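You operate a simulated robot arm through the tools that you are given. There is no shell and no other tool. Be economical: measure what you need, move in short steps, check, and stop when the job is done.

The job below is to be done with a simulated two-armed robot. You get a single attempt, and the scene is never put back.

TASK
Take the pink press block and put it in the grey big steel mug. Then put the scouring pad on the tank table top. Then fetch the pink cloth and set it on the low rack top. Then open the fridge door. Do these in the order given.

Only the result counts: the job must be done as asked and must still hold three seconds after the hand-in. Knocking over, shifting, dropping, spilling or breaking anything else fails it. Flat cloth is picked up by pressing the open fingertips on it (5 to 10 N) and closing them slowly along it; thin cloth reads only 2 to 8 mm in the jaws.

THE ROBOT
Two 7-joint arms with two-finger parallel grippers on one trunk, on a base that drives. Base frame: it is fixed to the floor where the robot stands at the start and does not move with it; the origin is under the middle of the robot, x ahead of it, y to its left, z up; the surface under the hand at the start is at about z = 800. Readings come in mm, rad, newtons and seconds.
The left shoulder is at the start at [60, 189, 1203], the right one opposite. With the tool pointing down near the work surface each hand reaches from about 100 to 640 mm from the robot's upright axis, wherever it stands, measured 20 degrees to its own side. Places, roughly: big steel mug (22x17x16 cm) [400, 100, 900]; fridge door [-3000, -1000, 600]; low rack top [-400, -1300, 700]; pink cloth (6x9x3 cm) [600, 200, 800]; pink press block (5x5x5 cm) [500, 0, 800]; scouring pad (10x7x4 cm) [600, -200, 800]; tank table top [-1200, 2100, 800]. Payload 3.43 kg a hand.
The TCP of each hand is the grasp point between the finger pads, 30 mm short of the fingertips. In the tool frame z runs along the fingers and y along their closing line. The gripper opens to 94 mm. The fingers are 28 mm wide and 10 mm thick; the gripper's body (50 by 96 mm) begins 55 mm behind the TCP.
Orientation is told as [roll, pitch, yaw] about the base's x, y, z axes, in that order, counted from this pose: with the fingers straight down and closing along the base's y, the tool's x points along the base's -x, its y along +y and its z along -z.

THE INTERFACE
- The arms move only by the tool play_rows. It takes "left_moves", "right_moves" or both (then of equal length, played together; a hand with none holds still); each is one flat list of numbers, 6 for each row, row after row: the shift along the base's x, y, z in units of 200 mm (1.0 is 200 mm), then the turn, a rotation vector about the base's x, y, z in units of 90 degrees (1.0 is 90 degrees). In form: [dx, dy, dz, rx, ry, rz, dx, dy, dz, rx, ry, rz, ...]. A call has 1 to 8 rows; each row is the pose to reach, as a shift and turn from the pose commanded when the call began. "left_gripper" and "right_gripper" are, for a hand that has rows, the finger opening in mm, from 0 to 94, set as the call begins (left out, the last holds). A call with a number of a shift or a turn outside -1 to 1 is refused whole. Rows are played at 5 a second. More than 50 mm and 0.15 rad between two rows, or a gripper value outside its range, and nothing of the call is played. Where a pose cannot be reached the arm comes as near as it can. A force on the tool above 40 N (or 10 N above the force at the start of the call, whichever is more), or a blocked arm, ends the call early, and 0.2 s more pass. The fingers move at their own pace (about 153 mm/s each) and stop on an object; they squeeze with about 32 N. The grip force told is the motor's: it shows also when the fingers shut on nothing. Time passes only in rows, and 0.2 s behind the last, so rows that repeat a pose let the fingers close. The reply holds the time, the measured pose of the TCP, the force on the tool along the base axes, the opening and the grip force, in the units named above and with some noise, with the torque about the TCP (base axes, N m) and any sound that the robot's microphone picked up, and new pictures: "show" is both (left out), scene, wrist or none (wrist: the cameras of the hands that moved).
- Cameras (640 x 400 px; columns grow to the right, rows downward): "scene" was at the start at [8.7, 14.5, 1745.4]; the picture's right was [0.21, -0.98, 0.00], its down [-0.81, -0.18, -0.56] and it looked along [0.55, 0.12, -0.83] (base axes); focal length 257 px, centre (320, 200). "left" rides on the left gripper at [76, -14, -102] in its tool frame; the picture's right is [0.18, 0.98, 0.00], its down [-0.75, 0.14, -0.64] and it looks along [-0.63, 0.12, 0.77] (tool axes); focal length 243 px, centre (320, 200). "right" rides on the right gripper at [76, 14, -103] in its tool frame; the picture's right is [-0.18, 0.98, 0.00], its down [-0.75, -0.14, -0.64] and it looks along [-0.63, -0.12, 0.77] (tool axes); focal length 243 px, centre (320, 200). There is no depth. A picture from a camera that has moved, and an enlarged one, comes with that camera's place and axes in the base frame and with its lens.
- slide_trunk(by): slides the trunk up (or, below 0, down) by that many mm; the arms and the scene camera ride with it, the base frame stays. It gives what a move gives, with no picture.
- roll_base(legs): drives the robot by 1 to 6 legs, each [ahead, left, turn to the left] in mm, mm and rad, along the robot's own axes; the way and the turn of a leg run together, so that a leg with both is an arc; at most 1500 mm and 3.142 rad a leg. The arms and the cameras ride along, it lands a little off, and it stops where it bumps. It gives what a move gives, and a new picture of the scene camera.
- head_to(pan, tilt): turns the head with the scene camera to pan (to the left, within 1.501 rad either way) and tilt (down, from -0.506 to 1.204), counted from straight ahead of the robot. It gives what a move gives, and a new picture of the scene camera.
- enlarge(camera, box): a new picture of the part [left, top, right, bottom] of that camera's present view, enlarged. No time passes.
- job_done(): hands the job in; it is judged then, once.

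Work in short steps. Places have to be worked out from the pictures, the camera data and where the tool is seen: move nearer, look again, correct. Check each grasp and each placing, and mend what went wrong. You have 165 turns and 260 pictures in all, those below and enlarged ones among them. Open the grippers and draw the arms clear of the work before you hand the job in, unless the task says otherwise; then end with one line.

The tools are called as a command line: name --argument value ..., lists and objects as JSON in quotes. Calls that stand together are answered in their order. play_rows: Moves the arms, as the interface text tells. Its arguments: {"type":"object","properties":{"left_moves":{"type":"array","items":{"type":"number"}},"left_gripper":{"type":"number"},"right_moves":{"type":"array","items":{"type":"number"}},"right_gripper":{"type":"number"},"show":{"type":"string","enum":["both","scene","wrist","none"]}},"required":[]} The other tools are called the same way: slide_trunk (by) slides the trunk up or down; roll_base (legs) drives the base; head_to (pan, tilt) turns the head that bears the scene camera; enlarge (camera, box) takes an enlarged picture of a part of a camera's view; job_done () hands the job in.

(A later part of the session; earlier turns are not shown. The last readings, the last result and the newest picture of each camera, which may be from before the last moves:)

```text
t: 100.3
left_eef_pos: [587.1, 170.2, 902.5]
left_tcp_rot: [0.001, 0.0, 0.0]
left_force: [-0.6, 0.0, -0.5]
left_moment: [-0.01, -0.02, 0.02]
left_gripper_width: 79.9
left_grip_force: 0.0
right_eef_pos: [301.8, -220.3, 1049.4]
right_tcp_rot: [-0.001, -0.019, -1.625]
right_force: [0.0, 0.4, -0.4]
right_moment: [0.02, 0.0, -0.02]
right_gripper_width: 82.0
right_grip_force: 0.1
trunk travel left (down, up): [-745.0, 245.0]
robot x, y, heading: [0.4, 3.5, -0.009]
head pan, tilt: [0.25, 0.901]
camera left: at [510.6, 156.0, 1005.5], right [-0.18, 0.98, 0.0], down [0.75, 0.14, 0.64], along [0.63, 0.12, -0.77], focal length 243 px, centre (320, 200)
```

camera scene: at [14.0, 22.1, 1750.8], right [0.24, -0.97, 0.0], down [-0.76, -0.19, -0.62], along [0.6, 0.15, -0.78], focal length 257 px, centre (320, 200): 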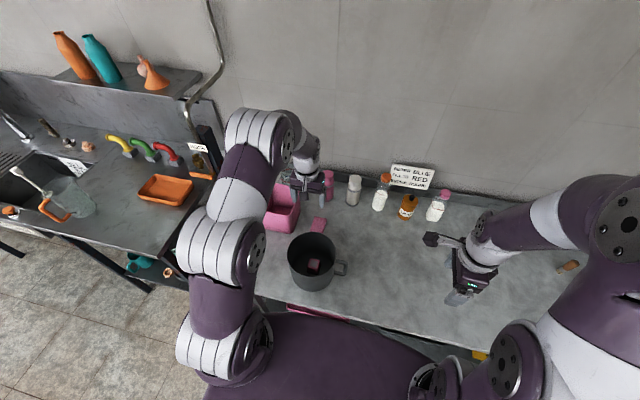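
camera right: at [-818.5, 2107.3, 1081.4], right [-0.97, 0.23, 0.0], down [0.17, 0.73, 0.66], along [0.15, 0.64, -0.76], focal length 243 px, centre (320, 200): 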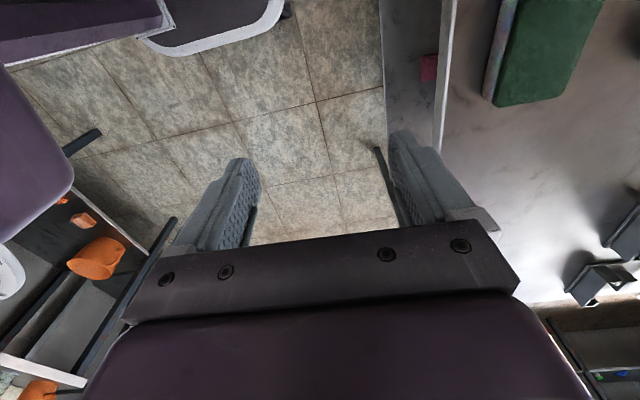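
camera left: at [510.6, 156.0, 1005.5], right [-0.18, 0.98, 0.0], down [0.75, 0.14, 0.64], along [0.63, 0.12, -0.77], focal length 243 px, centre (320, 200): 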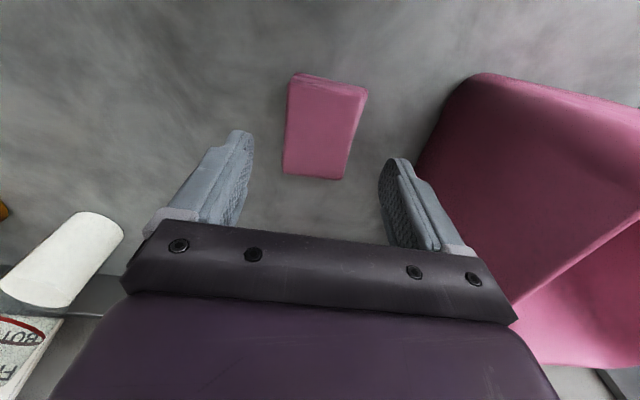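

The cloth is centred at about (587, 173). I descend to z≈833.

play_rows --left_moves '[0.01, 0.01, -0.15, 0, 0, 0.03, 0.01, 0.012, -0.28, 0, 0, 0.04, 0.01, 0.012, -0.345, 0, 0, 0.04, 0.01, 0.012, -0.345, 0, 0, 0.04]' --show "wrist"

```text
t: 101.3
left_eef_pos: [587.6, 174.0, 831.9]
left_tcp_rot: [-0.001, 0.0, 0.062]
left_force: [0.1, 0.5, -0.1]
left_moment: [-0.01, -0.02, 0.0]
left_gripper_width: 79.8
left_grip_force: 0.0
right_eef_pos: [302.1, -220.7, 1050.2]
right_tcp_rot: [-0.002, -0.019, -1.623]
right_force: [0.3, 0.6, 0.4]
right_moment: [-0.01, -0.03, 0.02]
right_gripper_width: 81.8
right_grip_force: 0.0
trunk travel left (down, up): [-745.0, 245.0]
robot x, y, heading: [-1.7, 3.8, -0.011]
head pan, tilt: [0.25, 0.901]
camera left: at [513.6, 154.2, 935.9], right [-0.25, 0.97, 0.0], down [0.74, 0.19, 0.64], along [0.62, 0.16, -0.77], focal length 243 px, centre (320, 200)
```

left: 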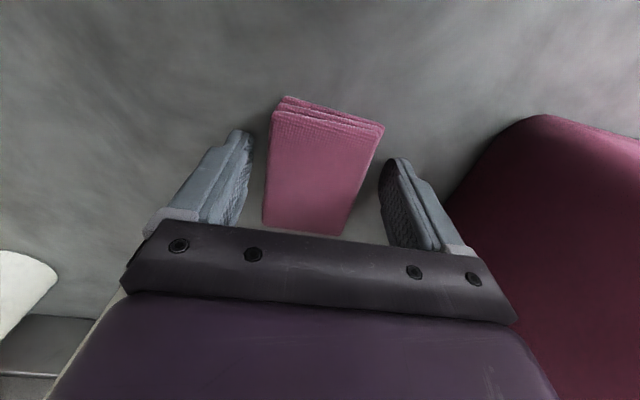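

The fingers straddle the cloth. I turn a hair more and close.

play_rows --left_moves '[0, 0, 0, 0, 0, 0.04, 0, 0, 0, 0, 0, 0.04]' --show "none"

play_rows --left_moves '[0, 0, 0, 0, 0, 0, 0, 0, 0, 0, 0, 0, 0, 0, 0, 0, 0, 0, 0, 0, 0, 0, 0, 0]' --left_gripper 20 --show "wrist"

```text
t: 101.9
left_eef_pos: [587.2, 172.9, 834.0]
left_tcp_rot: [0.0, 0.0, 0.126]
left_force: [0.7, 0.6, -0.1]
left_moment: [-0.05, 0.0, -0.03]
left_gripper_width: 79.7
left_grip_force: 0.0
right_eef_pos: [301.6, -220.7, 1049.8]
right_tcp_rot: [0.0, -0.017, -1.624]
right_force: [0.3, -1.5, 0.9]
right_moment: [-0.03, 0.01, -0.01]
right_gripper_width: 82.2
right_grip_force: 0.1
trunk travel left (down, up): [-745.0, 245.0]
robot x, y, heading: [-1.3, 6.0, -0.009]
head pan, tilt: [0.25, 0.901]
```

```text
t: 102.9
left_eef_pos: [586.9, 174.1, 833.8]
left_tcp_rot: [-0.001, 0.0, 0.127]
left_force: [-0.5, -0.2, -0.3]
left_moment: [-0.02, -0.01, -0.04]
left_gripper_width: 62.1
left_grip_force: 30.9
right_eef_pos: [301.1, -221.5, 1049.9]
right_tcp_rot: [0.001, -0.019, -1.623]
right_force: [-0.2, 0.2, -0.8]
right_moment: [0.01, 0.0, 0.01]
right_gripper_width: 82.1
right_grip_force: 0.0
trunk travel left (down, up): [-745.0, 245.0]
robot x, y, heading: [2.3, 3.3, -0.01]
head pan, tilt: [0.25, 0.901]
camera left: at [514.7, 149.3, 936.3], right [-0.31, 0.95, 0.0], down [0.73, 0.23, 0.64], along [0.61, 0.2, -0.77], focal length 243 px, centre (320, 200)
```

left: 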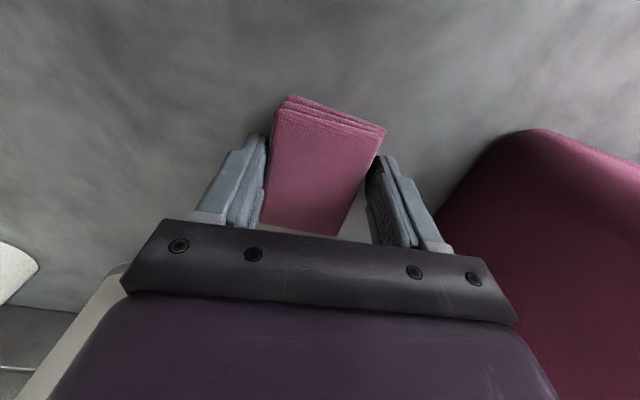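

Gripped at 62 mm with a solid hold. I lift straight up.

play_rows --left_moves '[0, 0, 0.08, 0, 0, 0, 0, 0, 0.25, 0, 0, 0, 0, 0, 0.45, 0, 0, 0, 0, 0, 0.65, 0, 0, 0, 0, 0, 0.85, 0, 0, 0, 0, 0, 1.0, 0, 0, 0]' --show "wrist"

slide_trunk --by 130

```text
t: 104.3
left_eef_pos: [568.1, 172.0, 1023.7]
left_tcp_rot: [0.0, 0.002, 0.126]
left_force: [0.6, -0.4, -0.8]
left_moment: [0.01, -0.03, 0.0]
left_gripper_width: 61.8
left_grip_force: 32.1
left hand out of reach, approached as far as the arm can: row 5, 6
right_eef_pos: [301.3, -220.5, 1049.7]
right_tcp_rot: [0.001, -0.018, -1.624]
right_force: [-0.2, 0.3, -0.2]
right_moment: [-0.02, -0.02, 0.01]
right_gripper_width: 81.8
right_grip_force: 0.1
trunk travel left (down, up): [-745.0, 245.0]
robot x, y, heading: [-2.3, 5.5, -0.011]
head pan, tilt: [0.25, 0.901]
camera left: at [494.2, 148.3, 1125.5], right [-0.31, 0.95, 0.0], down [0.73, 0.23, 0.64], along [0.61, 0.2, -0.77], focal length 243 px, centre (320, 200)
```

left: 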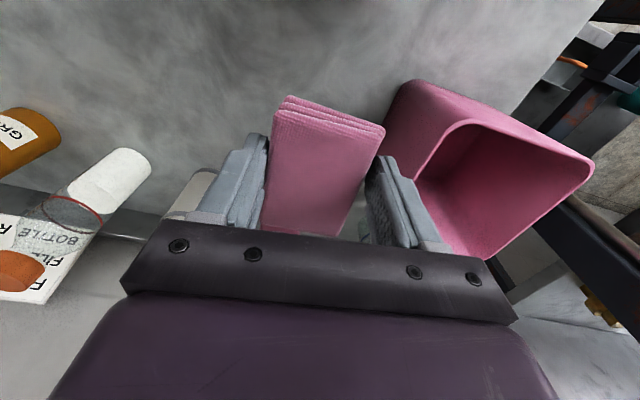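

```text
t: 105.8
left_eef_pos: [568.9, 172.6, 1151.0]
left_tcp_rot: [-0.001, -0.002, 0.127]
left_force: [0.7, 0.7, -0.5]
left_moment: [0.03, -0.04, 0.0]
left_gripper_width: 61.2
left_grip_force: 31.6
right_eef_pos: [302.3, -219.5, 1178.5]
right_tcp_rot: [0.001, -0.017, -1.623]
right_force: [0.4, 1.2, 0.4]
right_moment: [-0.02, -0.04, 0.0]
right_gripper_width: 81.9
right_grip_force: 0.1
trunk travel left (down, up): [-875.0, 115.0]
robot x, y, heading: [-0.3, 1.2, -0.008]
head pan, tilt: [0.25, 0.901]
```

The cloth is held. I retract the left hand toward the robot, then back off, turn right and approach the low rack (its top spans about x -870…230, y -1170…-1650, with the lid at x≈-565).

play_rows --left_moves '[-0.2, 0.02, 0.05, 0, 0, 0, -0.4, 0.05, 0.1, 0, 0, 0, -0.6, 0.1, 0.15, 0, 0, 0, -0.8, 0.15, 0.2, 0, 0, 0, -1.0, 0.2, 0.2, 0, 0, 0, -1.0, 0.2, 0.2, 0, 0, 0]' --show "none"

roll_base --legs '[[-330, 0, 0], [0, 0, -1.562], [600, 0, 0]]'

head_to --pan 0.2 --tilt 0.8

```text
t: 107.2
left_eef_pos: [370.0, 212.1, 1189.9]
left_tcp_rot: [-0.002, 0.002, 0.125]
left_force: [-0.9, -0.5, -0.5]
left_moment: [-0.02, 0.01, 0.01]
left_gripper_width: 60.8
left_grip_force: 32.0
right_eef_pos: [302.7, -220.2, 1180.0]
right_tcp_rot: [0.0, -0.02, -1.623]
right_force: [-0.2, 0.1, 0.1]
right_moment: [-0.02, 0.01, -0.02]
right_gripper_width: 82.0
right_grip_force: 0.2
trunk travel left (down, up): [-875.0, 115.0]
robot x, y, heading: [-3.6, 5.4, -0.01]
head pan, tilt: [0.25, 0.901]
```

```text
t: 116.2
left_eef_pos: [-135.7, -965.9, 1191.3]
left_tcp_rot: [-0.001, -0.001, -1.459]
left_force: [0.2, -0.2, -0.6]
left_moment: [0.0, 0.02, 0.01]
left_gripper_width: 58.8
left_grip_force: 31.8
right_eef_pos: [-566.3, -892.1, 1180.2]
right_tcp_rot: [0.003, -0.021, 3.076]
right_force: [0.0, 0.3, 0.1]
right_moment: [0.01, 0.02, -0.02]
right_gripper_width: 82.0
right_grip_force: 0.0
trunk travel left (down, up): [-875.0, 115.0]
robot x, y, heading: [-339.0, -594.8, -1.598]
head pan, tilt: [0.25, 0.901]
camera scene: at [-321.0, -608.7, 1750.8], right [-0.97, -0.22, 0.0], down [-0.18, 0.76, -0.62], along [0.14, -0.61, -0.78], focal length 257 px, centre (320, 200)
```

scene: 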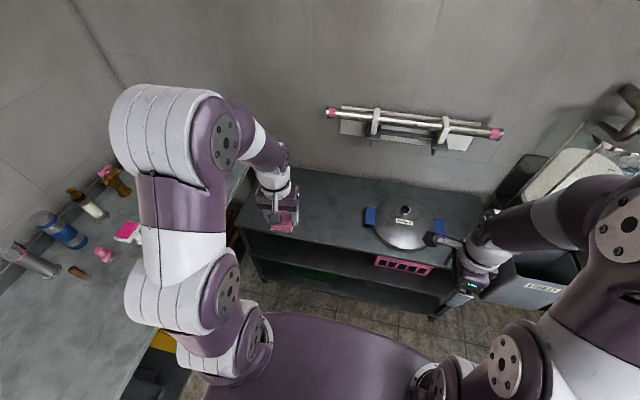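

```text
t: 116.9
left_eef_pos: [-135.0, -966.5, 1191.6]
left_tcp_rot: [0.001, 0.0, -1.459]
left_force: [0.3, -0.2, 0.2]
left_moment: [0.02, 0.01, 0.01]
left_gripper_width: 58.7
left_grip_force: 31.9
right_eef_pos: [-567.3, -893.4, 1180.1]
right_tcp_rot: [0.0, -0.019, 3.075]
right_force: [-0.1, -0.1, -0.5]
right_moment: [-0.04, 0.01, -0.05]
right_gripper_width: 81.9
right_grip_force: 0.0
trunk travel left (down, up): [-875.0, 115.0]
robot x, y, heading: [-335.5, -593.7, -1.599]
head pan, tilt: [0.201, 0.799]
camera scene: at [-323.8, -615.9, 1758.7], right [-0.98, -0.18, 0.0], down [-0.13, 0.71, -0.7], along [0.12, -0.69, -0.72], focal length 257 px, centre (320, 200)
```

scene: 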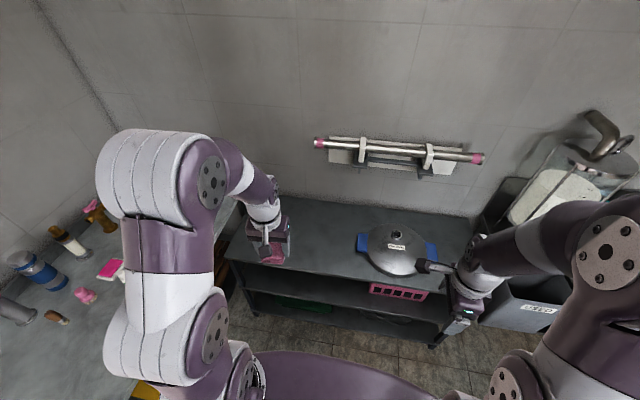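

The rack's front edge is at y≈-1166 and its left half is free. I drive 150 mm closer and lower the trunk 150 mm.

roll_base --legs '[[150, 0, 0.028]]'

slide_trunk --by -150

play_rows --left_moves '[0, -0.2, -0.1, 0, 0, 0, 0, -0.4, -0.3, 0, 0, 0, 0, -0.55, -0.5, 0, 0, 0, 0, -0.7, -0.7, 0, 0, 0, 0, -0.75, -0.9, 0, 0, 0, 0, -0.75, -1.0, 0, 0, 0]'

```text
t: 118.3
left_eef_pos: [-126.7, -1109.2, 1192.5]
left_tcp_rot: [0.001, -0.003, -1.432]
left_force: [-1.0, -0.2, -0.4]
left_moment: [0.0, 0.03, 0.01]
left_gripper_width: 58.7
left_grip_force: 31.8
right_eef_pos: [-558.9, -1049.0, 1180.2]
right_tcp_rot: [0.002, -0.019, 3.104]
right_force: [-0.9, 1.1, 1.0]
right_moment: [-0.01, 0.02, 0.01]
right_gripper_width: 82.0
right_grip_force: 0.2
trunk travel left (down, up): [-875.0, 115.0]
robot x, y, heading: [-339.6, -746.9, -1.571]
head pan, tilt: [0.201, 0.799]
camera scene: at [-324.7, -762.8, 1758.8], right [-0.98, -0.2, 0.0], down [-0.15, 0.7, -0.7], along [0.14, -0.68, -0.72], focal length 257 px, centre (320, 200)
```

scene: 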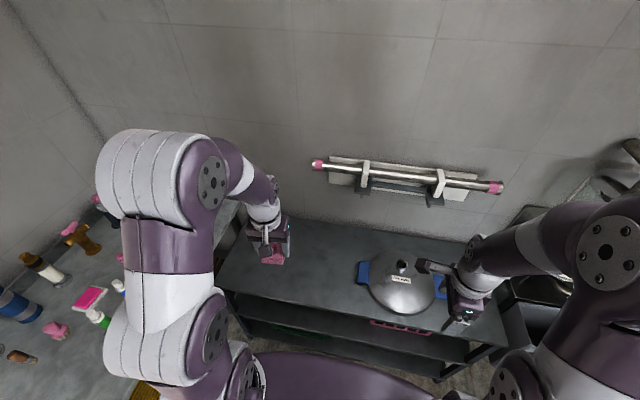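

```text
t: 120.0
left_eef_pos: [-125.7, -1112.4, 1041.5]
left_tcp_rot: [0.001, 0.0, -1.432]
left_force: [-0.5, 0.3, -0.2]
left_moment: [0.0, 0.0, 0.03]
left_gripper_width: 58.9
left_grip_force: 31.9
right_eef_pos: [-560.6, -1050.4, 1029.8]
right_tcp_rot: [0.001, -0.018, 3.103]
right_force: [0.3, -0.6, 0.1]
right_moment: [-0.02, 0.01, -0.03]
right_gripper_width: 82.0
right_grip_force: 0.1
trunk travel left (down, up): [-725.0, 265.0]
robot x, y, heading: [-340.8, -745.9, -1.566]
head pan, tilt: [0.201, 0.799]
```

```text
refused: row 2 steps farther than a row can; nothing moved
```

The rows were too long; I replay them in smaller steps.

play_rows --left_moves '[0, -0.15, -0.1, 0, 0, 0, 0, -0.3, -0.25, 0, 0, 0, 0, -0.45, -0.4, 0, 0, 0, 0, -0.6, -0.55, 0, 0, 0, 0, -0.7, -0.75, 0, 0, 0, 0, -0.8, -0.95, 0, 0, 0, 0, -0.8, -1.0, 0, 0, 0]'

```text
t: 121.7
left_eef_pos: [-126.2, -1271.6, 843.9]
left_tcp_rot: [0.0, -0.002, -1.431]
left_force: [0.6, -0.3, -0.3]
left_moment: [-0.01, 0.01, 0.0]
left_gripper_width: 58.8
left_grip_force: 32.2
right_eef_pos: [-560.6, -1050.2, 1031.0]
right_tcp_rot: [-0.001, -0.02, 3.105]
right_force: [-0.4, 0.2, 0.3]
right_moment: [0.0, 0.0, 0.0]
right_gripper_width: 82.0
right_grip_force: 0.1
trunk travel left (down, up): [-725.0, 265.0]
robot x, y, heading: [-338.5, -748.8, -1.569]
head pan, tilt: [0.201, 0.799]
camera scene: at [-324.8, -765.4, 1608.7], right [-0.98, -0.2, 0.0], down [-0.15, 0.7, -0.7], along [0.14, -0.68, -0.72], focal length 257 px, centre (320, 200)
camera left: at [-151.4, -1198.9, 946.5], right [0.95, 0.32, 0.0], down [0.24, -0.73, 0.64], along [0.21, -0.61, -0.77], focal length 243 px, centre (320, 200)
```

scene: 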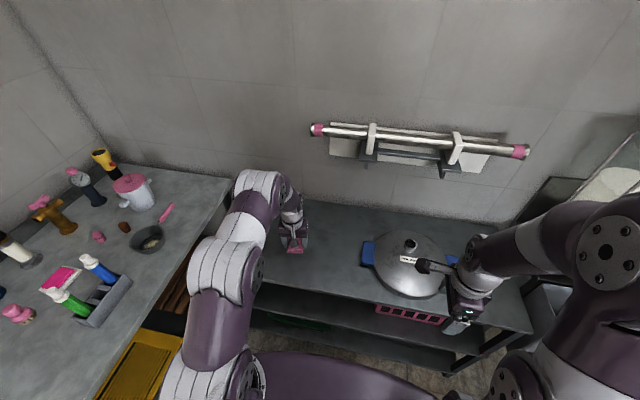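
left: 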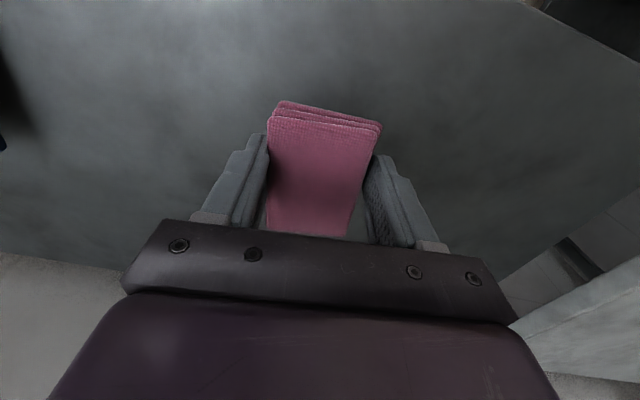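

The cloth is over a clear part of the rack top. I lower it, first quickly then in small steps until contact.

play_rows --left_moves '[0, 0, -0.15, 0, 0, 0, 0, 0, -0.3, 0, 0, 0, 0, 0, -0.36, 0, 0, 0, 0, 0, -0.41, 0, 0, 0, 0, 0, -0.45, 0, 0, 0, 0, 0, -0.49, 0, 0, 0, 0, 0, -0.53, 0, 0, 0]' --show "wrist"

```text
t: 122.6
left_eef_pos: [-124.9, -1274.4, 772.9]
left_tcp_rot: [0.001, -0.012, -1.431]
left_force: [-1.6, 15.7, 34.8]
left_moment: [0.28, 0.04, -0.04]
left_gripper_width: 58.7
left_grip_force: 31.4
right_eef_pos: [-560.1, -1048.0, 1031.9]
right_tcp_rot: [0.003, -0.018, 3.104]
right_force: [-0.9, 0.3, -0.1]
right_moment: [0.01, 0.02, 0.01]
right_gripper_width: 82.1
right_grip_force: 0.0
trunk travel left (down, up): [-725.0, 265.0]
robot x, y, heading: [-339.1, -743.2, -1.565]
head pan, tilt: [0.201, 0.799]
stopped in row 4 (left hand): the force on the tool passed its limit at 45 N (the readings are from after the stop); the commanded pose is now the measured one
camera left: at [-150.6, -1200.3, 874.2], right [0.95, 0.32, 0.0], down [0.24, -0.72, 0.65], along [0.21, -0.62, -0.76], focal length 243 px, centre (320, 200)
```

left: 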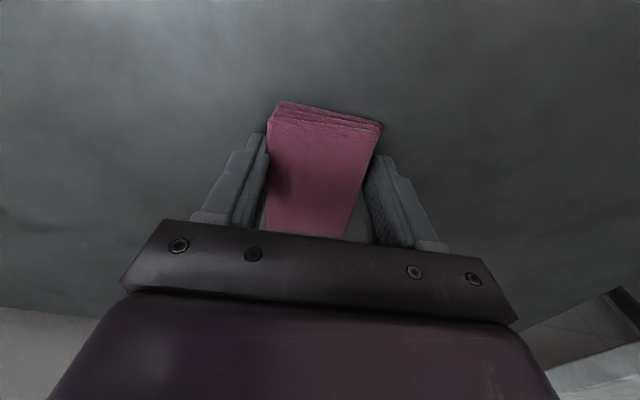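

Contact at z≈773 (rack top ≈740). I ease up 3 mm and open.

play_rows --left_moves '[0, 0, 0.015, 0, 0, 0, 0, 0, 0.015, 0, 0, 0]' --show "none"

play_rows --left_moves '[0, 0, 0, 0, 0, 0, 0, 0, 0, 0, 0, 0, 0, 0, 0, 0, 0, 0, 0, 0, 0.1, 0, 0, 0, 0, 0, 0.25, 0, 0, 0, 0, 0, 0.45, 0, 0, 0]' --left_gripper 84

```text
t: 123.2
left_eef_pos: [-127.1, -1273.9, 772.5]
left_tcp_rot: [0.002, -0.012, -1.431]
left_force: [-1.0, 4.9, 13.7]
left_moment: [-0.05, -0.05, -0.03]
left_gripper_width: 59.0
left_grip_force: 32.3
right_eef_pos: [-559.3, -1050.1, 1030.6]
right_tcp_rot: [0.001, -0.018, 3.105]
right_force: [-0.2, -0.7, 0.7]
right_moment: [-0.01, -0.03, 0.02]
right_gripper_width: 81.9
right_grip_force: 0.0
trunk travel left (down, up): [-725.0, 265.0]
robot x, y, heading: [-340.2, -746.6, -1.568]
head pan, tilt: [0.201, 0.799]
```

```text
t: 124.6
left_eef_pos: [-124.7, -1277.5, 861.3]
left_tcp_rot: [-0.001, -0.011, -1.431]
left_force: [0.2, -0.3, 0.2]
left_moment: [0.01, 0.01, -0.04]
left_gripper_width: 84.0
left_grip_force: 0.1
right_eef_pos: [-560.6, -1049.9, 1030.1]
right_tcp_rot: [0.001, -0.018, 3.105]
right_force: [0.6, -0.5, -0.4]
right_moment: [-0.05, -0.04, -0.01]
right_gripper_width: 81.9
right_grip_force: 0.1
trunk travel left (down, up): [-725.0, 265.0]
robot x, y, heading: [-344.1, -746.2, -1.561]
head pan, tilt: [0.201, 0.799]
camera scene: at [-325.0, -765.0, 1608.7], right [-0.98, -0.2, 0.0], down [-0.15, 0.7, -0.7], along [0.14, -0.68, -0.72], focal length 257 px, centre (320, 200)
camera left: at [-149.8, -1203.3, 964.0], right [0.95, 0.32, 0.0], down [0.24, -0.72, 0.65], along [0.21, -0.62, -0.76], focal length 243 px, centre (320, 200)
```

scene: 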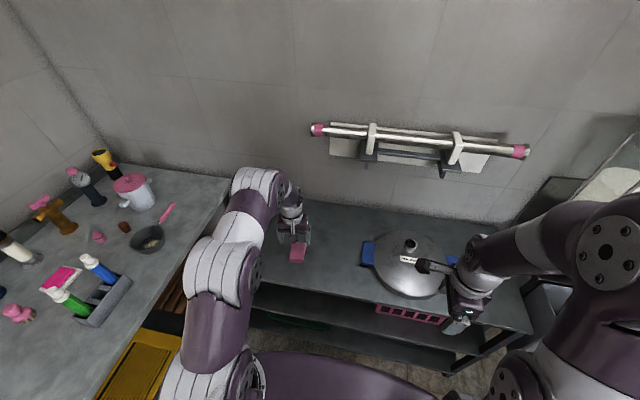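
left: 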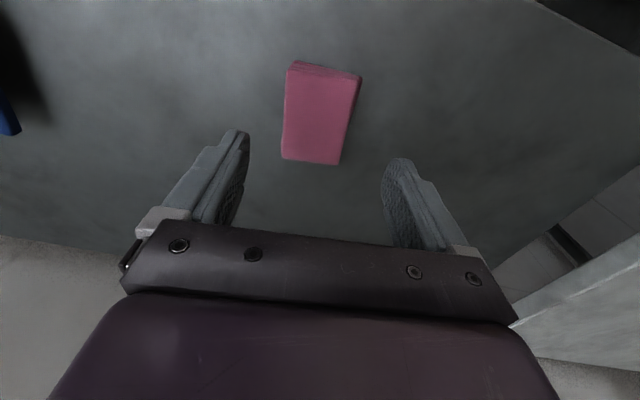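

The cloth lies flat on the rack top. I raise the left hand, draw it back, raise the trunk and back off a little.

play_rows --left_moves '[0, 0, 0.24, 0, 0, 0, 0, 0, 0.48, 0, 0, 0, 0, 0.1, 0.7, 0, 0, 0, 0, 0.3, 0.8, 0, 0, 0, 0, 0.5, 0.85, 0, 0, 0, 0, 0.7, 0.85, 0, 0, 0, 0, 0.9, 0.85, 0, 0, 0]' --show "none"

slide_trunk --by 150

roll_base --legs '[[-90, 0, 0]]'

head_to --pan -1.3 --tilt 0.6

```text
t: 126.2
left_eef_pos: [-126.8, -1097.6, 1031.4]
left_tcp_rot: [-0.001, -0.012, -1.429]
left_force: [-0.1, -0.8, -0.6]
left_moment: [0.0, -0.01, 0.0]
left_gripper_width: 83.9
left_grip_force: 0.0
right_eef_pos: [-559.4, -1050.3, 1030.5]
right_tcp_rot: [0.001, -0.02, 3.105]
right_force: [-0.5, 0.0, 0.6]
right_moment: [-0.04, 0.0, 0.04]
right_gripper_width: 81.7
right_grip_force: 0.1
trunk travel left (down, up): [-725.0, 265.0]
robot x, y, heading: [-339.5, -741.9, -1.564]
head pan, tilt: [0.201, 0.799]
```

```text
t: 128.0
left_eef_pos: [-126.1, -1098.5, 1181.8]
left_tcp_rot: [0.0, -0.007, -1.431]
left_force: [0.2, 0.0, 0.2]
left_moment: [0.01, -0.01, -0.02]
left_gripper_width: 84.2
left_grip_force: 0.0
right_eef_pos: [-558.6, -1050.9, 1180.8]
right_tcp_rot: [-0.001, -0.02, 3.104]
right_force: [-0.6, -0.3, -0.4]
right_moment: [0.0, 0.04, 0.01]
right_gripper_width: 82.0
right_grip_force: 0.0
trunk travel left (down, up): [-875.0, 115.0]
robot x, y, heading: [-342.8, -747.2, -1.566]
head pan, tilt: [0.201, 0.799]
```

```text
t: 129.1
left_eef_pos: [-127.2, -1010.0, 1180.3]
left_tcp_rot: [0.001, -0.009, -1.431]
left_force: [-0.1, -0.5, -1.1]
left_moment: [0.03, -0.03, 0.01]
left_gripper_width: 84.0
left_grip_force: 0.1
right_eef_pos: [-559.4, -963.5, 1178.8]
right_tcp_rot: [-0.001, -0.019, 3.103]
right_force: [0.1, 0.2, -0.7]
right_moment: [-0.01, 0.04, -0.02]
right_gripper_width: 82.2
right_grip_force: 0.0
trunk travel left (down, up): [-875.0, 115.0]
robot x, y, heading: [-342.2, -655.3, -1.562]
head pan, tilt: [0.201, 0.799]
camera scene: at [-325.0, -679.9, 1758.6], right [-0.98, -0.2, 0.0], down [-0.15, 0.7, -0.7], along [0.14, -0.68, -0.72], focal length 257 px, centre (320, 200)
```

scene: 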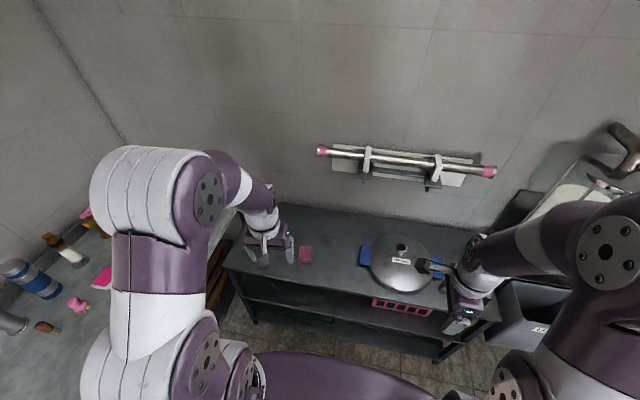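

```text
t: 130.7
left_eef_pos: [-126.3, -1008.6, 1180.4]
left_tcp_rot: [0.0, -0.008, -1.431]
left_force: [-0.7, 0.2, 0.0]
left_moment: [-0.01, 0.0, -0.02]
left_gripper_width: 84.1
left_grip_force: 0.0
right_eef_pos: [-559.5, -961.9, 1179.9]
right_tcp_rot: [0.0, -0.021, 3.103]
right_force: [0.6, 0.7, -0.8]
right_moment: [0.01, 0.03, 0.01]
right_gripper_width: 81.9
right_grip_force: 0.1
trunk travel left (down, up): [-875.0, 115.0]
robot x, y, heading: [-338.6, -657.1, -1.566]
head pan, tilt: [-1.3, 0.6]
camera scene: at [-426.6, -622.8, 1775.6], right [-0.27, 0.96, 0.0], down [0.54, 0.15, -0.82], along [-0.79, -0.22, -0.57], focal length 257 px, centre (320, 200)
```

scene: 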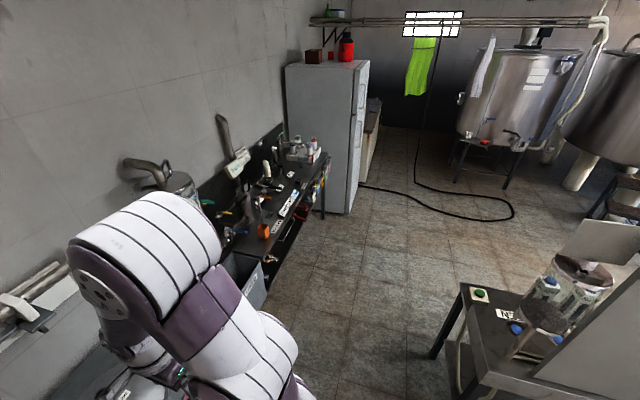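

The lane between counter (y≈-1105) and partition table (y≈-200) is centred on my line. The fridge's near front corner is about (-2742, -953). I turn to face -x and drive along the lane.

roll_base --legs '[[0, 0, -1.575], [1000, 0, 0]]'

head_to --pan 0.15 --tilt 0.5

```text
t: 139.7
left_eef_pos: [-1700.5, -877.6, 1181.1]
left_tcp_rot: [0.001, -0.011, -3.0]
left_force: [-0.7, -0.6, -0.4]
left_moment: [0.03, -0.01, 0.01]
left_gripper_width: 84.1
left_grip_force: 0.1
right_eef_pos: [-1654.0, -445.2, 1180.3]
right_tcp_rot: [0.0, -0.02, 1.535]
right_force: [-0.5, -0.1, -0.2]
right_moment: [0.01, 0.03, 0.01]
right_gripper_width: 82.0
right_grip_force: 0.2
trunk travel left (down, up): [-875.0, 115.0]
robot x, y, heading: [-1346.9, -662.8, -3.136]
head pan, tilt: [-1.3, 0.6]
camera scene: at [-1314.2, -579.1, 1775.6], right [0.96, 0.27, 0.0], down [0.15, -0.54, -0.83], along [-0.23, 0.79, -0.56], focal length 257 px, centre (320, 200)
```

scene: 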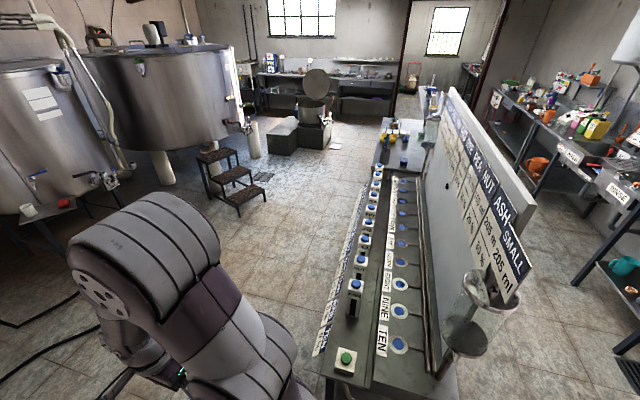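

```text
t: 141.3
left_eef_pos: [-1701.6, -877.3, 1180.5]
left_tcp_rot: [-0.001, -0.011, -2.999]
left_force: [0.9, 0.4, -0.1]
left_moment: [0.02, 0.0, 0.01]
left_gripper_width: 84.1
left_grip_force: 0.1
right_eef_pos: [-1653.8, -445.1, 1180.4]
right_tcp_rot: [-0.001, -0.02, 1.534]
right_force: [-0.2, 0.9, 0.3]
right_moment: [0.04, -0.03, 0.0]
right_gripper_width: 82.1
right_grip_force: 0.1
trunk travel left (down, up): [-875.0, 115.0]
robot x, y, heading: [-1349.9, -658.2, -3.136]
head pan, tilt: [0.15, 0.499]
camera scene: at [-1380.5, -678.2, 1784.7], right [-0.16, 0.99, 0.0], down [0.47, 0.07, -0.88], along [-0.87, -0.14, -0.48], focal length 257 px, centre (320, 200)
```

scene: 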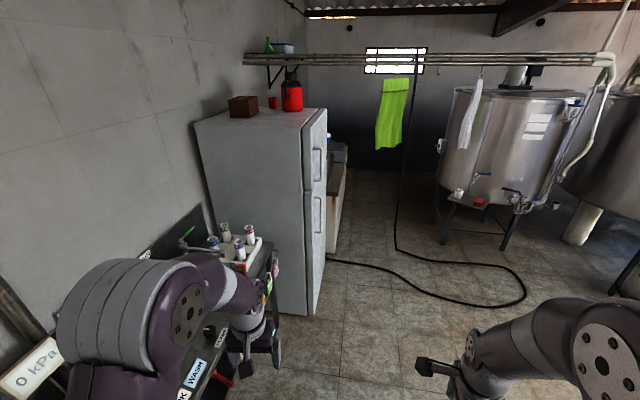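

The fridge is ahead on the left, its doors facing +y. I enlarge to see the handles.

enlarge --camera "scene" --box '[180, 90, 380, 330]'

```text
1.67 times, centred on (280, 210) of scene
camera zoom: at [-1380.5, -678.2, 1784.7], right [-0.16, 0.99, 0.0], down [0.47, 0.07, -0.88], along [-0.87, -0.14, -0.48], focal length 429 px, centre (387, 183)
```

zoom: 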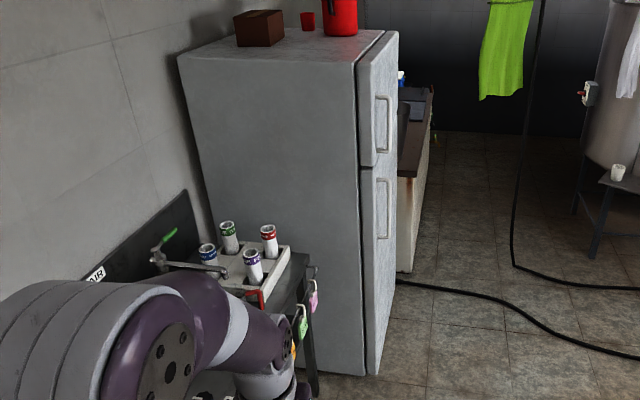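

The fridge's lower handle is a vertical bar near the door's near edge, about x -2710, y -900, z 820–1060. I drive on to about (-2450, -300) and turn left to face the doors.

roll_base --legs '[[300, 0, 0], [800, -350, 0], [0, 0, 1.565]]'

head_to --pan -0.4 --tilt 0.6

```text
t: 151.4
left_eef_pos: [-2237.5, -669.1, 1181.3]
left_tcp_rot: [0.0, -0.011, -1.428]
left_force: [-0.8, -0.1, 0.1]
left_moment: [-0.01, 0.0, 0.02]
left_gripper_width: 83.9
left_grip_force: 0.0
right_eef_pos: [-2669.9, -624.8, 1179.8]
right_tcp_rot: [0.0, -0.019, 3.108]
right_force: [1.5, 0.0, 0.3]
right_moment: [-0.01, -0.01, 0.04]
right_gripper_width: 81.9
right_grip_force: 0.2
trunk travel left (down, up): [-875.0, 115.0]
robot x, y, heading: [-2451.3, -320.5, -1.56]
head pan, tilt: [0.15, 0.499]
camera scene: at [-2439.2, -349.4, 1784.7], right [-0.99, -0.16, 0.0], down [-0.08, 0.47, -0.88], along [0.14, -0.87, -0.48], focal length 257 px, centre (320, 200)
```

scene: 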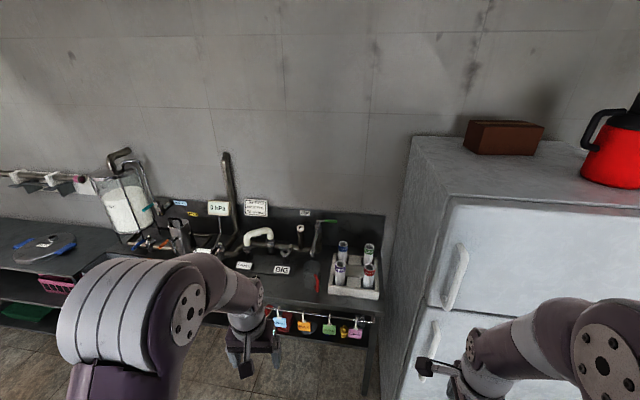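

```text
t: 152.3
left_eef_pos: [-2236.6, -669.3, 1181.2]
left_tcp_rot: [0.0, -0.01, -1.424]
left_force: [-0.1, -0.6, 0.1]
left_moment: [0.02, 0.03, 0.0]
left_gripper_width: 84.1
left_grip_force: 0.0
right_eef_pos: [-2669.6, -623.8, 1180.0]
right_tcp_rot: [0.0, -0.018, 3.109]
right_force: [-0.5, 0.5, -0.6]
right_moment: [0.0, -0.01, -0.01]
right_gripper_width: 82.2
right_grip_force: 0.2
trunk travel left (down, up): [-875.0, 115.0]
robot x, y, heading: [-2450.3, -318.8, -1.561]
head pan, tilt: [-0.4, 0.6]
camera scene: at [-2487.1, -341.3, 1775.6], right [-0.93, 0.38, 0.0], down [0.21, 0.52, -0.83], along [-0.31, -0.76, -0.56], focal length 257 px, centre (320, 200)
```

scene: 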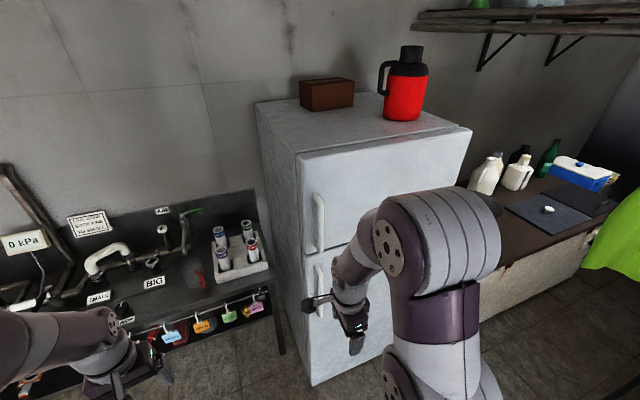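

The door's handle side is at x≈-2720 (hinge at x≈-3280); the lower handle spans z≈850–1090 with the bar at y≈-910. I back off 160 mm to make room to turn the right hand horizontal, and begin its yaw.

roll_base --legs '[[-160, -40, -0.01]]'

play_rows --right_moves '[0, -0.05, 0, 0, 0, 0.095, 0, -0.1, 0, 0, 0, 0.19, 0, -0.2, 0, 0, 0, 0.285, 0, -0.3, 0, 0, 0, 0.38, 0, -0.4, 0, 0, 0, 0.475, 0, -0.5, 0, 0, 0, 0.57, 0, -0.6, 0, 0, 0, 0.665, 0, -0.7, 0, 0, 0, 0.76]' --right_gripper 60 --show "none"

```text
t: 153.8
left_eef_pos: [-2280.3, -512.1, 1180.3]
left_tcp_rot: [0.0, -0.006, -1.435]
left_force: [0.5, 0.7, 1.1]
left_moment: [0.01, 0.01, -0.02]
left_gripper_width: 83.8
left_grip_force: 0.0
right_eef_pos: [-2713.7, -463.3, 1179.5]
right_tcp_rot: [-0.001, -0.019, 3.104]
right_force: [0.5, 0.1, 0.0]
right_moment: [0.03, 0.0, 0.02]
right_gripper_width: 82.1
right_grip_force: 0.0
trunk travel left (down, up): [-875.0, 115.0]
robot x, y, heading: [-2490.7, -159.3, -1.563]
head pan, tilt: [-0.4, 0.6]
camera scene: at [-2528.3, -182.7, 1775.5], right [-0.92, 0.39, 0.0], down [0.22, 0.52, -0.82], along [-0.32, -0.76, -0.57], focal length 257 px, centre (320, 200)
```

scene: 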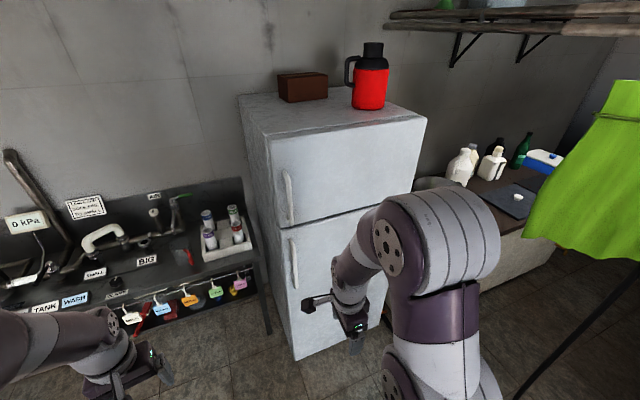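

```text
t: 155.6
left_eef_pos: [-2280.4, -508.8, 1181.9]
left_tcp_rot: [-0.001, -0.01, -1.433]
left_force: [-1.3, -0.2, 0.2]
left_moment: [0.0, -0.01, -0.01]
left_gripper_width: 84.3
left_grip_force: 0.0
right_eef_pos: [-2715.4, -601.7, 1178.9]
right_tcp_rot: [0.001, -0.018, -1.983]
right_force: [-0.6, -0.2, 0.3]
right_moment: [0.01, -0.05, -0.02]
right_gripper_width: 60.2
right_grip_force: 0.0
trunk travel left (down, up): [-875.0, 115.0]
robot x, y, heading: [-2493.4, -158.9, -1.565]
head pan, tilt: [-0.4, 0.6]
```

The lower handle shows at x≈-2713, z≈765–1075. I finish the yaw, then pitch the hand toward horizontal.

play_rows --right_moves '[0, -0.1, 0, 0, 0, 0.09, 0, -0.2, 0, 0, 0, 0.18, 0, -0.3, 0, 0, 0, 0.267]' --show "none"

play_rows --right_moves '[0, -0.06, -0.08, -0.09, 0, 0, 0, -0.12, -0.16, -0.18, 0, 0, 0, -0.18, -0.24, -0.27, 0, 0, 0, -0.24, -0.32, -0.36, 0, 0, 0, -0.3, -0.4, -0.45, 0, 0, 0, -0.36, -0.48, -0.54, 0, 0, 0, -0.42, -0.56, -0.63, 0, 0, 0, -0.48, -0.64, -0.72, 0, 0]'

```text
t: 156.4
left_eef_pos: [-2281.2, -508.9, 1180.5]
left_tcp_rot: [-0.002, -0.008, -1.433]
left_force: [0.6, 0.5, -0.9]
left_moment: [0.01, -0.04, 0.0]
left_gripper_width: 83.9
left_grip_force: 0.2
right_eef_pos: [-2715.3, -660.5, 1178.4]
right_tcp_rot: [0.0, -0.018, -1.565]
right_force: [0.5, 0.8, 0.1]
right_moment: [0.05, 0.03, 0.02]
right_gripper_width: 59.8
right_grip_force: 0.1
trunk travel left (down, up): [-875.0, 115.0]
robot x, y, heading: [-2493.6, -158.9, -1.566]
head pan, tilt: [-0.4, 0.6]
```

```text
t: 158.2
left_eef_pos: [-2281.5, -510.6, 1180.2]
left_tcp_rot: [0.001, -0.008, -1.433]
left_force: [0.0, -0.7, -0.8]
left_moment: [0.04, 0.0, 0.0]
left_gripper_width: 84.0
left_grip_force: 0.0
right_eef_pos: [-2743.2, -751.0, 1050.8]
right_tcp_rot: [-0.015, -1.149, -1.537]
right_force: [-0.6, 0.1, -0.7]
right_moment: [-0.03, -0.01, 0.03]
right_gripper_width: 60.0
right_grip_force: 0.0
right hand out of reach, approached as far as the arm can: row 6, 7, 8
trunk travel left (down, up): [-875.0, 115.0]
robot x, y, heading: [-2493.3, -155.1, -1.575]
head pan, tilt: [-0.4, 0.6]
camera scene: at [-2532.1, -181.7, 1775.6], right [-0.92, 0.39, 0.0], down [0.22, 0.52, -0.82], along [-0.32, -0.76, -0.57], focal length 257 px, centre (320, 200)
camera right: at [-2731.3, -625.9, 1022.7], right [0.99, -0.06, 0.16], down [-0.14, 0.27, 0.95], along [-0.1, -0.96, 0.26], focal length 243 px, centre (320, 200)
```

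scene: 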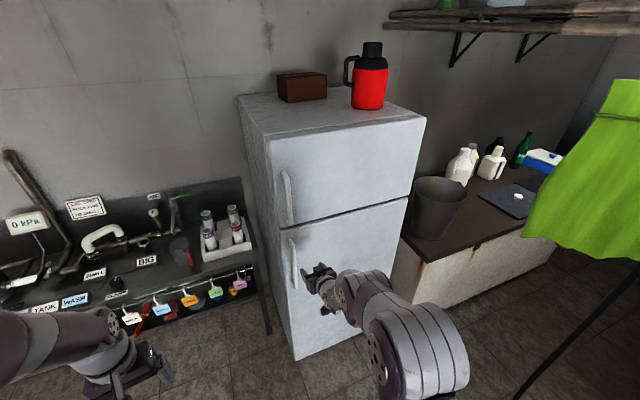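
right: 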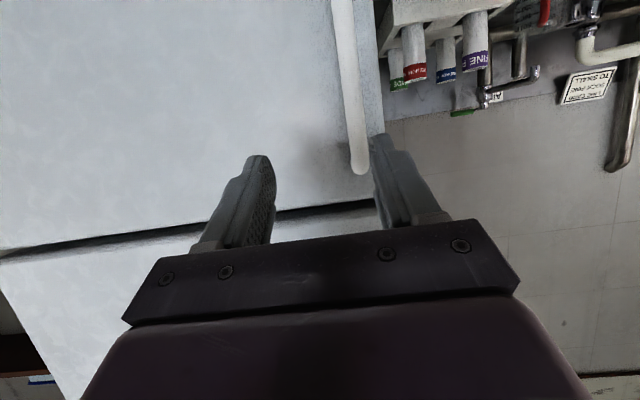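

The wrist is folded too close to the shoulder here. The wrist camera places the handle at x≈-2707. I back the robot off another 160 mm and then extend and finish the pitch.

roll_base --legs '[[-170, 0, 0.01]]'

play_rows --right_moves '[0.03, -0.18, -0.08, 0, 0, 0, 0.06, -0.36, -0.16, -0.04, 0, 0, 0.09, -0.54, -0.24, -0.12, 0, 0, 0.12, -0.7, -0.3, -0.2, 0, 0, 0.15, -0.85, -0.38, -0.265, 0, 0, 0.15, -0.85, -0.38, -0.265, 0, 0]'

```text
t: 159.6
left_eef_pos: [-2279.0, -342.1, 1179.8]
left_tcp_rot: [-0.001, -0.01, -1.422]
left_force: [-0.2, -0.4, 0.1]
left_moment: [0.01, 0.03, -0.03]
left_gripper_width: 84.2
left_grip_force: 0.0
right_eef_pos: [-2736.1, -586.8, 1050.2]
right_tcp_rot: [-0.016, -1.147, -1.524]
right_force: [-0.2, -0.4, 0.3]
right_moment: [0.0, 0.0, 0.01]
right_gripper_width: 60.0
right_grip_force: 0.1
trunk travel left (down, up): [-875.0, 115.0]
robot x, y, heading: [-2496.8, 10.4, -1.554]
head pan, tilt: [-0.4, 0.6]
camera scene: at [-2530.3, -15.5, 1775.5], right [-0.93, 0.38, 0.0], down [0.21, 0.53, -0.82], along [-0.31, -0.76, -0.57], focal length 257 px, centre (320, 200)
```

scene: 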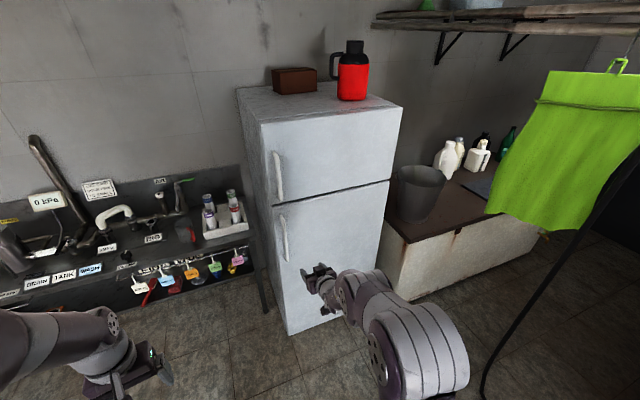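

```text
t: 161.0
left_eef_pos: [-2278.5, -337.7, 1179.7]
left_tcp_rot: [0.0, -0.011, -1.423]
left_force: [0.3, -0.1, 0.0]
left_moment: [-0.04, 0.02, 0.0]
left_gripper_width: 83.9
left_grip_force: 0.0
right_eef_pos: [-2741.1, -740.6, 979.3]
right_tcp_rot: [-1.363, -1.524, -0.137]
right_force: [0.7, -0.4, 0.0]
right_moment: [0.03, -0.01, -0.02]
right_gripper_width: 59.9
right_grip_force: 0.2
right hand out of reach, approached as far as the arm can: row 1, 2, 3, 4, 5, 6
trunk travel left (down, up): [-875.0, 115.0]
robot x, y, heading: [-2496.3, 8.6, -1.554]
head pan, tilt: [-0.4, 0.6]
camera scene: at [-2529.6, -10.6, 1775.7], right [-0.93, 0.38, 0.0], down [0.21, 0.52, -0.83], along [-0.31, -0.77, -0.56], focal length 257 px, centre (320, 200)
camera right: at [-2737.6, -636.4, 903.5], right [0.99, 0.07, 0.14], down [-0.15, 0.63, 0.77], along [-0.03, -0.78, 0.63], focal length 243 px, centre (320, 200)
```

scene: 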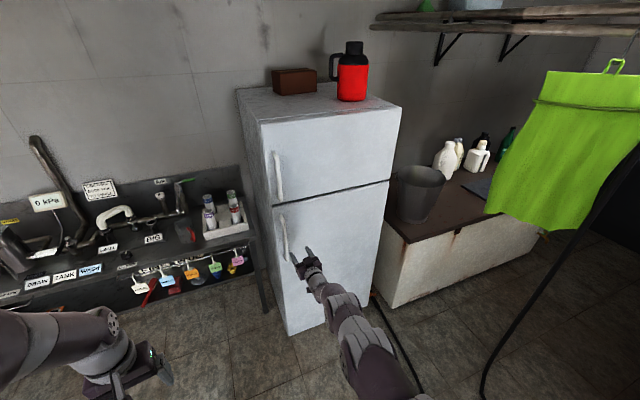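
right: 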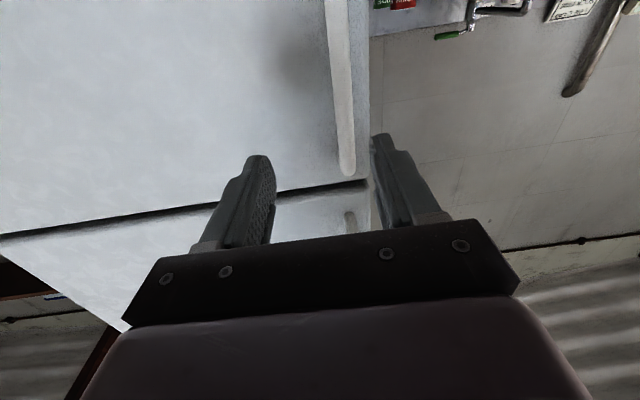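

The hand now points at the door with the handle between the fingers' lines, about 38 mm toward +x. I shift the base left and forward part of the way, opening the fingers wider.

play_rows --right_moves '[0, 0, 0, 0, 0, 0]' --right_gripper 85 --show "none"

roll_base --legs '[[100, 38, -0.01]]'

enlarge --camera "right" --box '[0, 0, 640, 400]'

```text
t: 161.4
left_eef_pos: [-2279.0, -338.5, 1180.4]
left_tcp_rot: [-0.001, -0.011, -1.423]
left_force: [-0.2, -0.8, -0.2]
left_moment: [-0.03, 0.02, -0.04]
left_gripper_width: 83.8
left_grip_force: 0.0
right_eef_pos: [-2741.0, -741.1, 978.3]
right_tcp_rot: [-1.331, -1.525, -0.17]
right_force: [-1.1, 0.3, 0.6]
right_moment: [0.01, -0.04, 0.0]
right_gripper_width: 85.0
right_grip_force: 0.0
trunk travel left (down, up): [-875.0, 115.0]
robot x, y, heading: [-2495.4, 8.7, -1.554]
head pan, tilt: [-0.4, 0.6]
```

```text
t: 162.6
left_eef_pos: [-2244.1, -440.7, 1181.2]
left_tcp_rot: [0.001, -0.01, -1.432]
left_force: [0.1, 0.6, 0.5]
left_moment: [0.01, -0.01, 0.0]
left_gripper_width: 84.0
left_grip_force: 0.0
right_eef_pos: [-2710.5, -838.6, 978.2]
right_tcp_rot: [-1.339, -1.524, -0.175]
right_force: [-0.2, 0.0, 0.1]
right_moment: [0.0, 0.01, -0.03]
right_gripper_width: 84.9
right_grip_force: 0.1
trunk travel left (down, up): [-875.0, 115.0]
robot x, y, heading: [-2455.8, -90.1, -1.564]
head pan, tilt: [-0.4, 0.6]
camera scene: at [-2492.5, -111.4, 1775.6], right [-0.92, 0.39, 0.0], down [0.22, 0.52, -0.83], along [-0.32, -0.76, -0.56], focal length 257 px, centre (320, 200)
```

scene: 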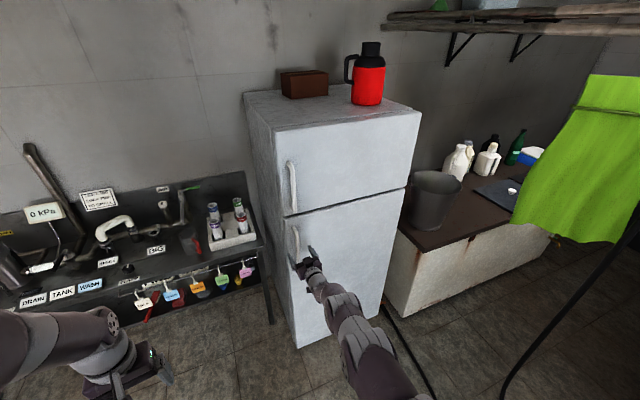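

```text
1.00 times, centred on (320, 200) of right (not enlarged: the box is as wide or as high as the picture)
camera zoom: at [-2706.9, -734.4, 903.1], right [0.99, 0.06, 0.14], down [-0.14, 0.63, 0.77], along [-0.04, -0.78, 0.63], focal length 243 px, centre (320, 200)
```

zoom: 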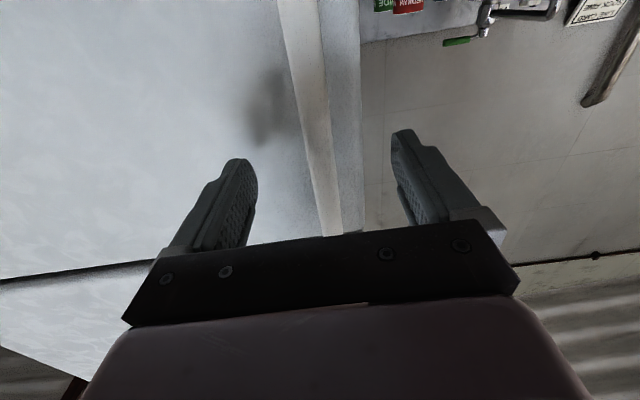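

The handle is centred between the open fingers. I drive forward 75 mm so that the bar enters the jaws.

roll_base --legs '[[75, 0, 0]]'

enlarge --camera "right" --box '[0, 0, 640, 400]'

```text
t: 163.7
left_eef_pos: [-2243.5, -498.1, 1181.0]
left_tcp_rot: [0.0, -0.014, -1.435]
left_force: [-0.3, -0.7, 0.7]
left_moment: [0.01, 0.03, 0.01]
left_gripper_width: 84.2
left_grip_force: 0.0
right_eef_pos: [-2713.9, -889.4, 978.4]
right_tcp_rot: [-1.629, -1.518, 0.112]
right_force: [5.7, 14.2, 6.2]
right_moment: [-0.12, 0.28, -0.56]
right_gripper_width: 81.6
right_grip_force: 0.0
trunk travel left (down, up): [-875.0, 115.0]
robot x, y, heading: [-2458.4, -146.0, -1.572]
head pan, tilt: [-0.4, 0.6]
stopped in leg 1: the force on the tool passed its limit at 232 N (the readings are from after the stop); the commanded pose is now the measured one
camera scene: at [-2489.7, -164.7, 1775.7], right [-0.92, 0.39, 0.0], down [0.22, 0.52, -0.83], along [-0.32, -0.76, -0.56], focal length 257 px, centre (320, 200)
```

scene: 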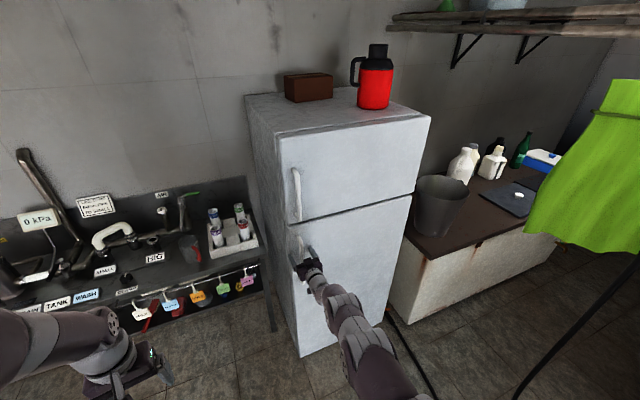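

```text
1.00 times, centred on (320, 200) of right (not enlarged: the box is as wide or as high as the picture)
camera zoom: at [-2708.2, -787.0, 902.0], right [0.99, 0.05, 0.13], down [-0.14, 0.64, 0.76], along [-0.04, -0.77, 0.64], focal length 243 px, centre (320, 200)
```

zoom: 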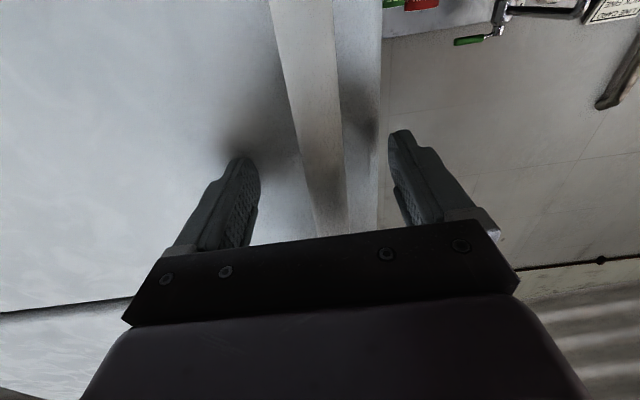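

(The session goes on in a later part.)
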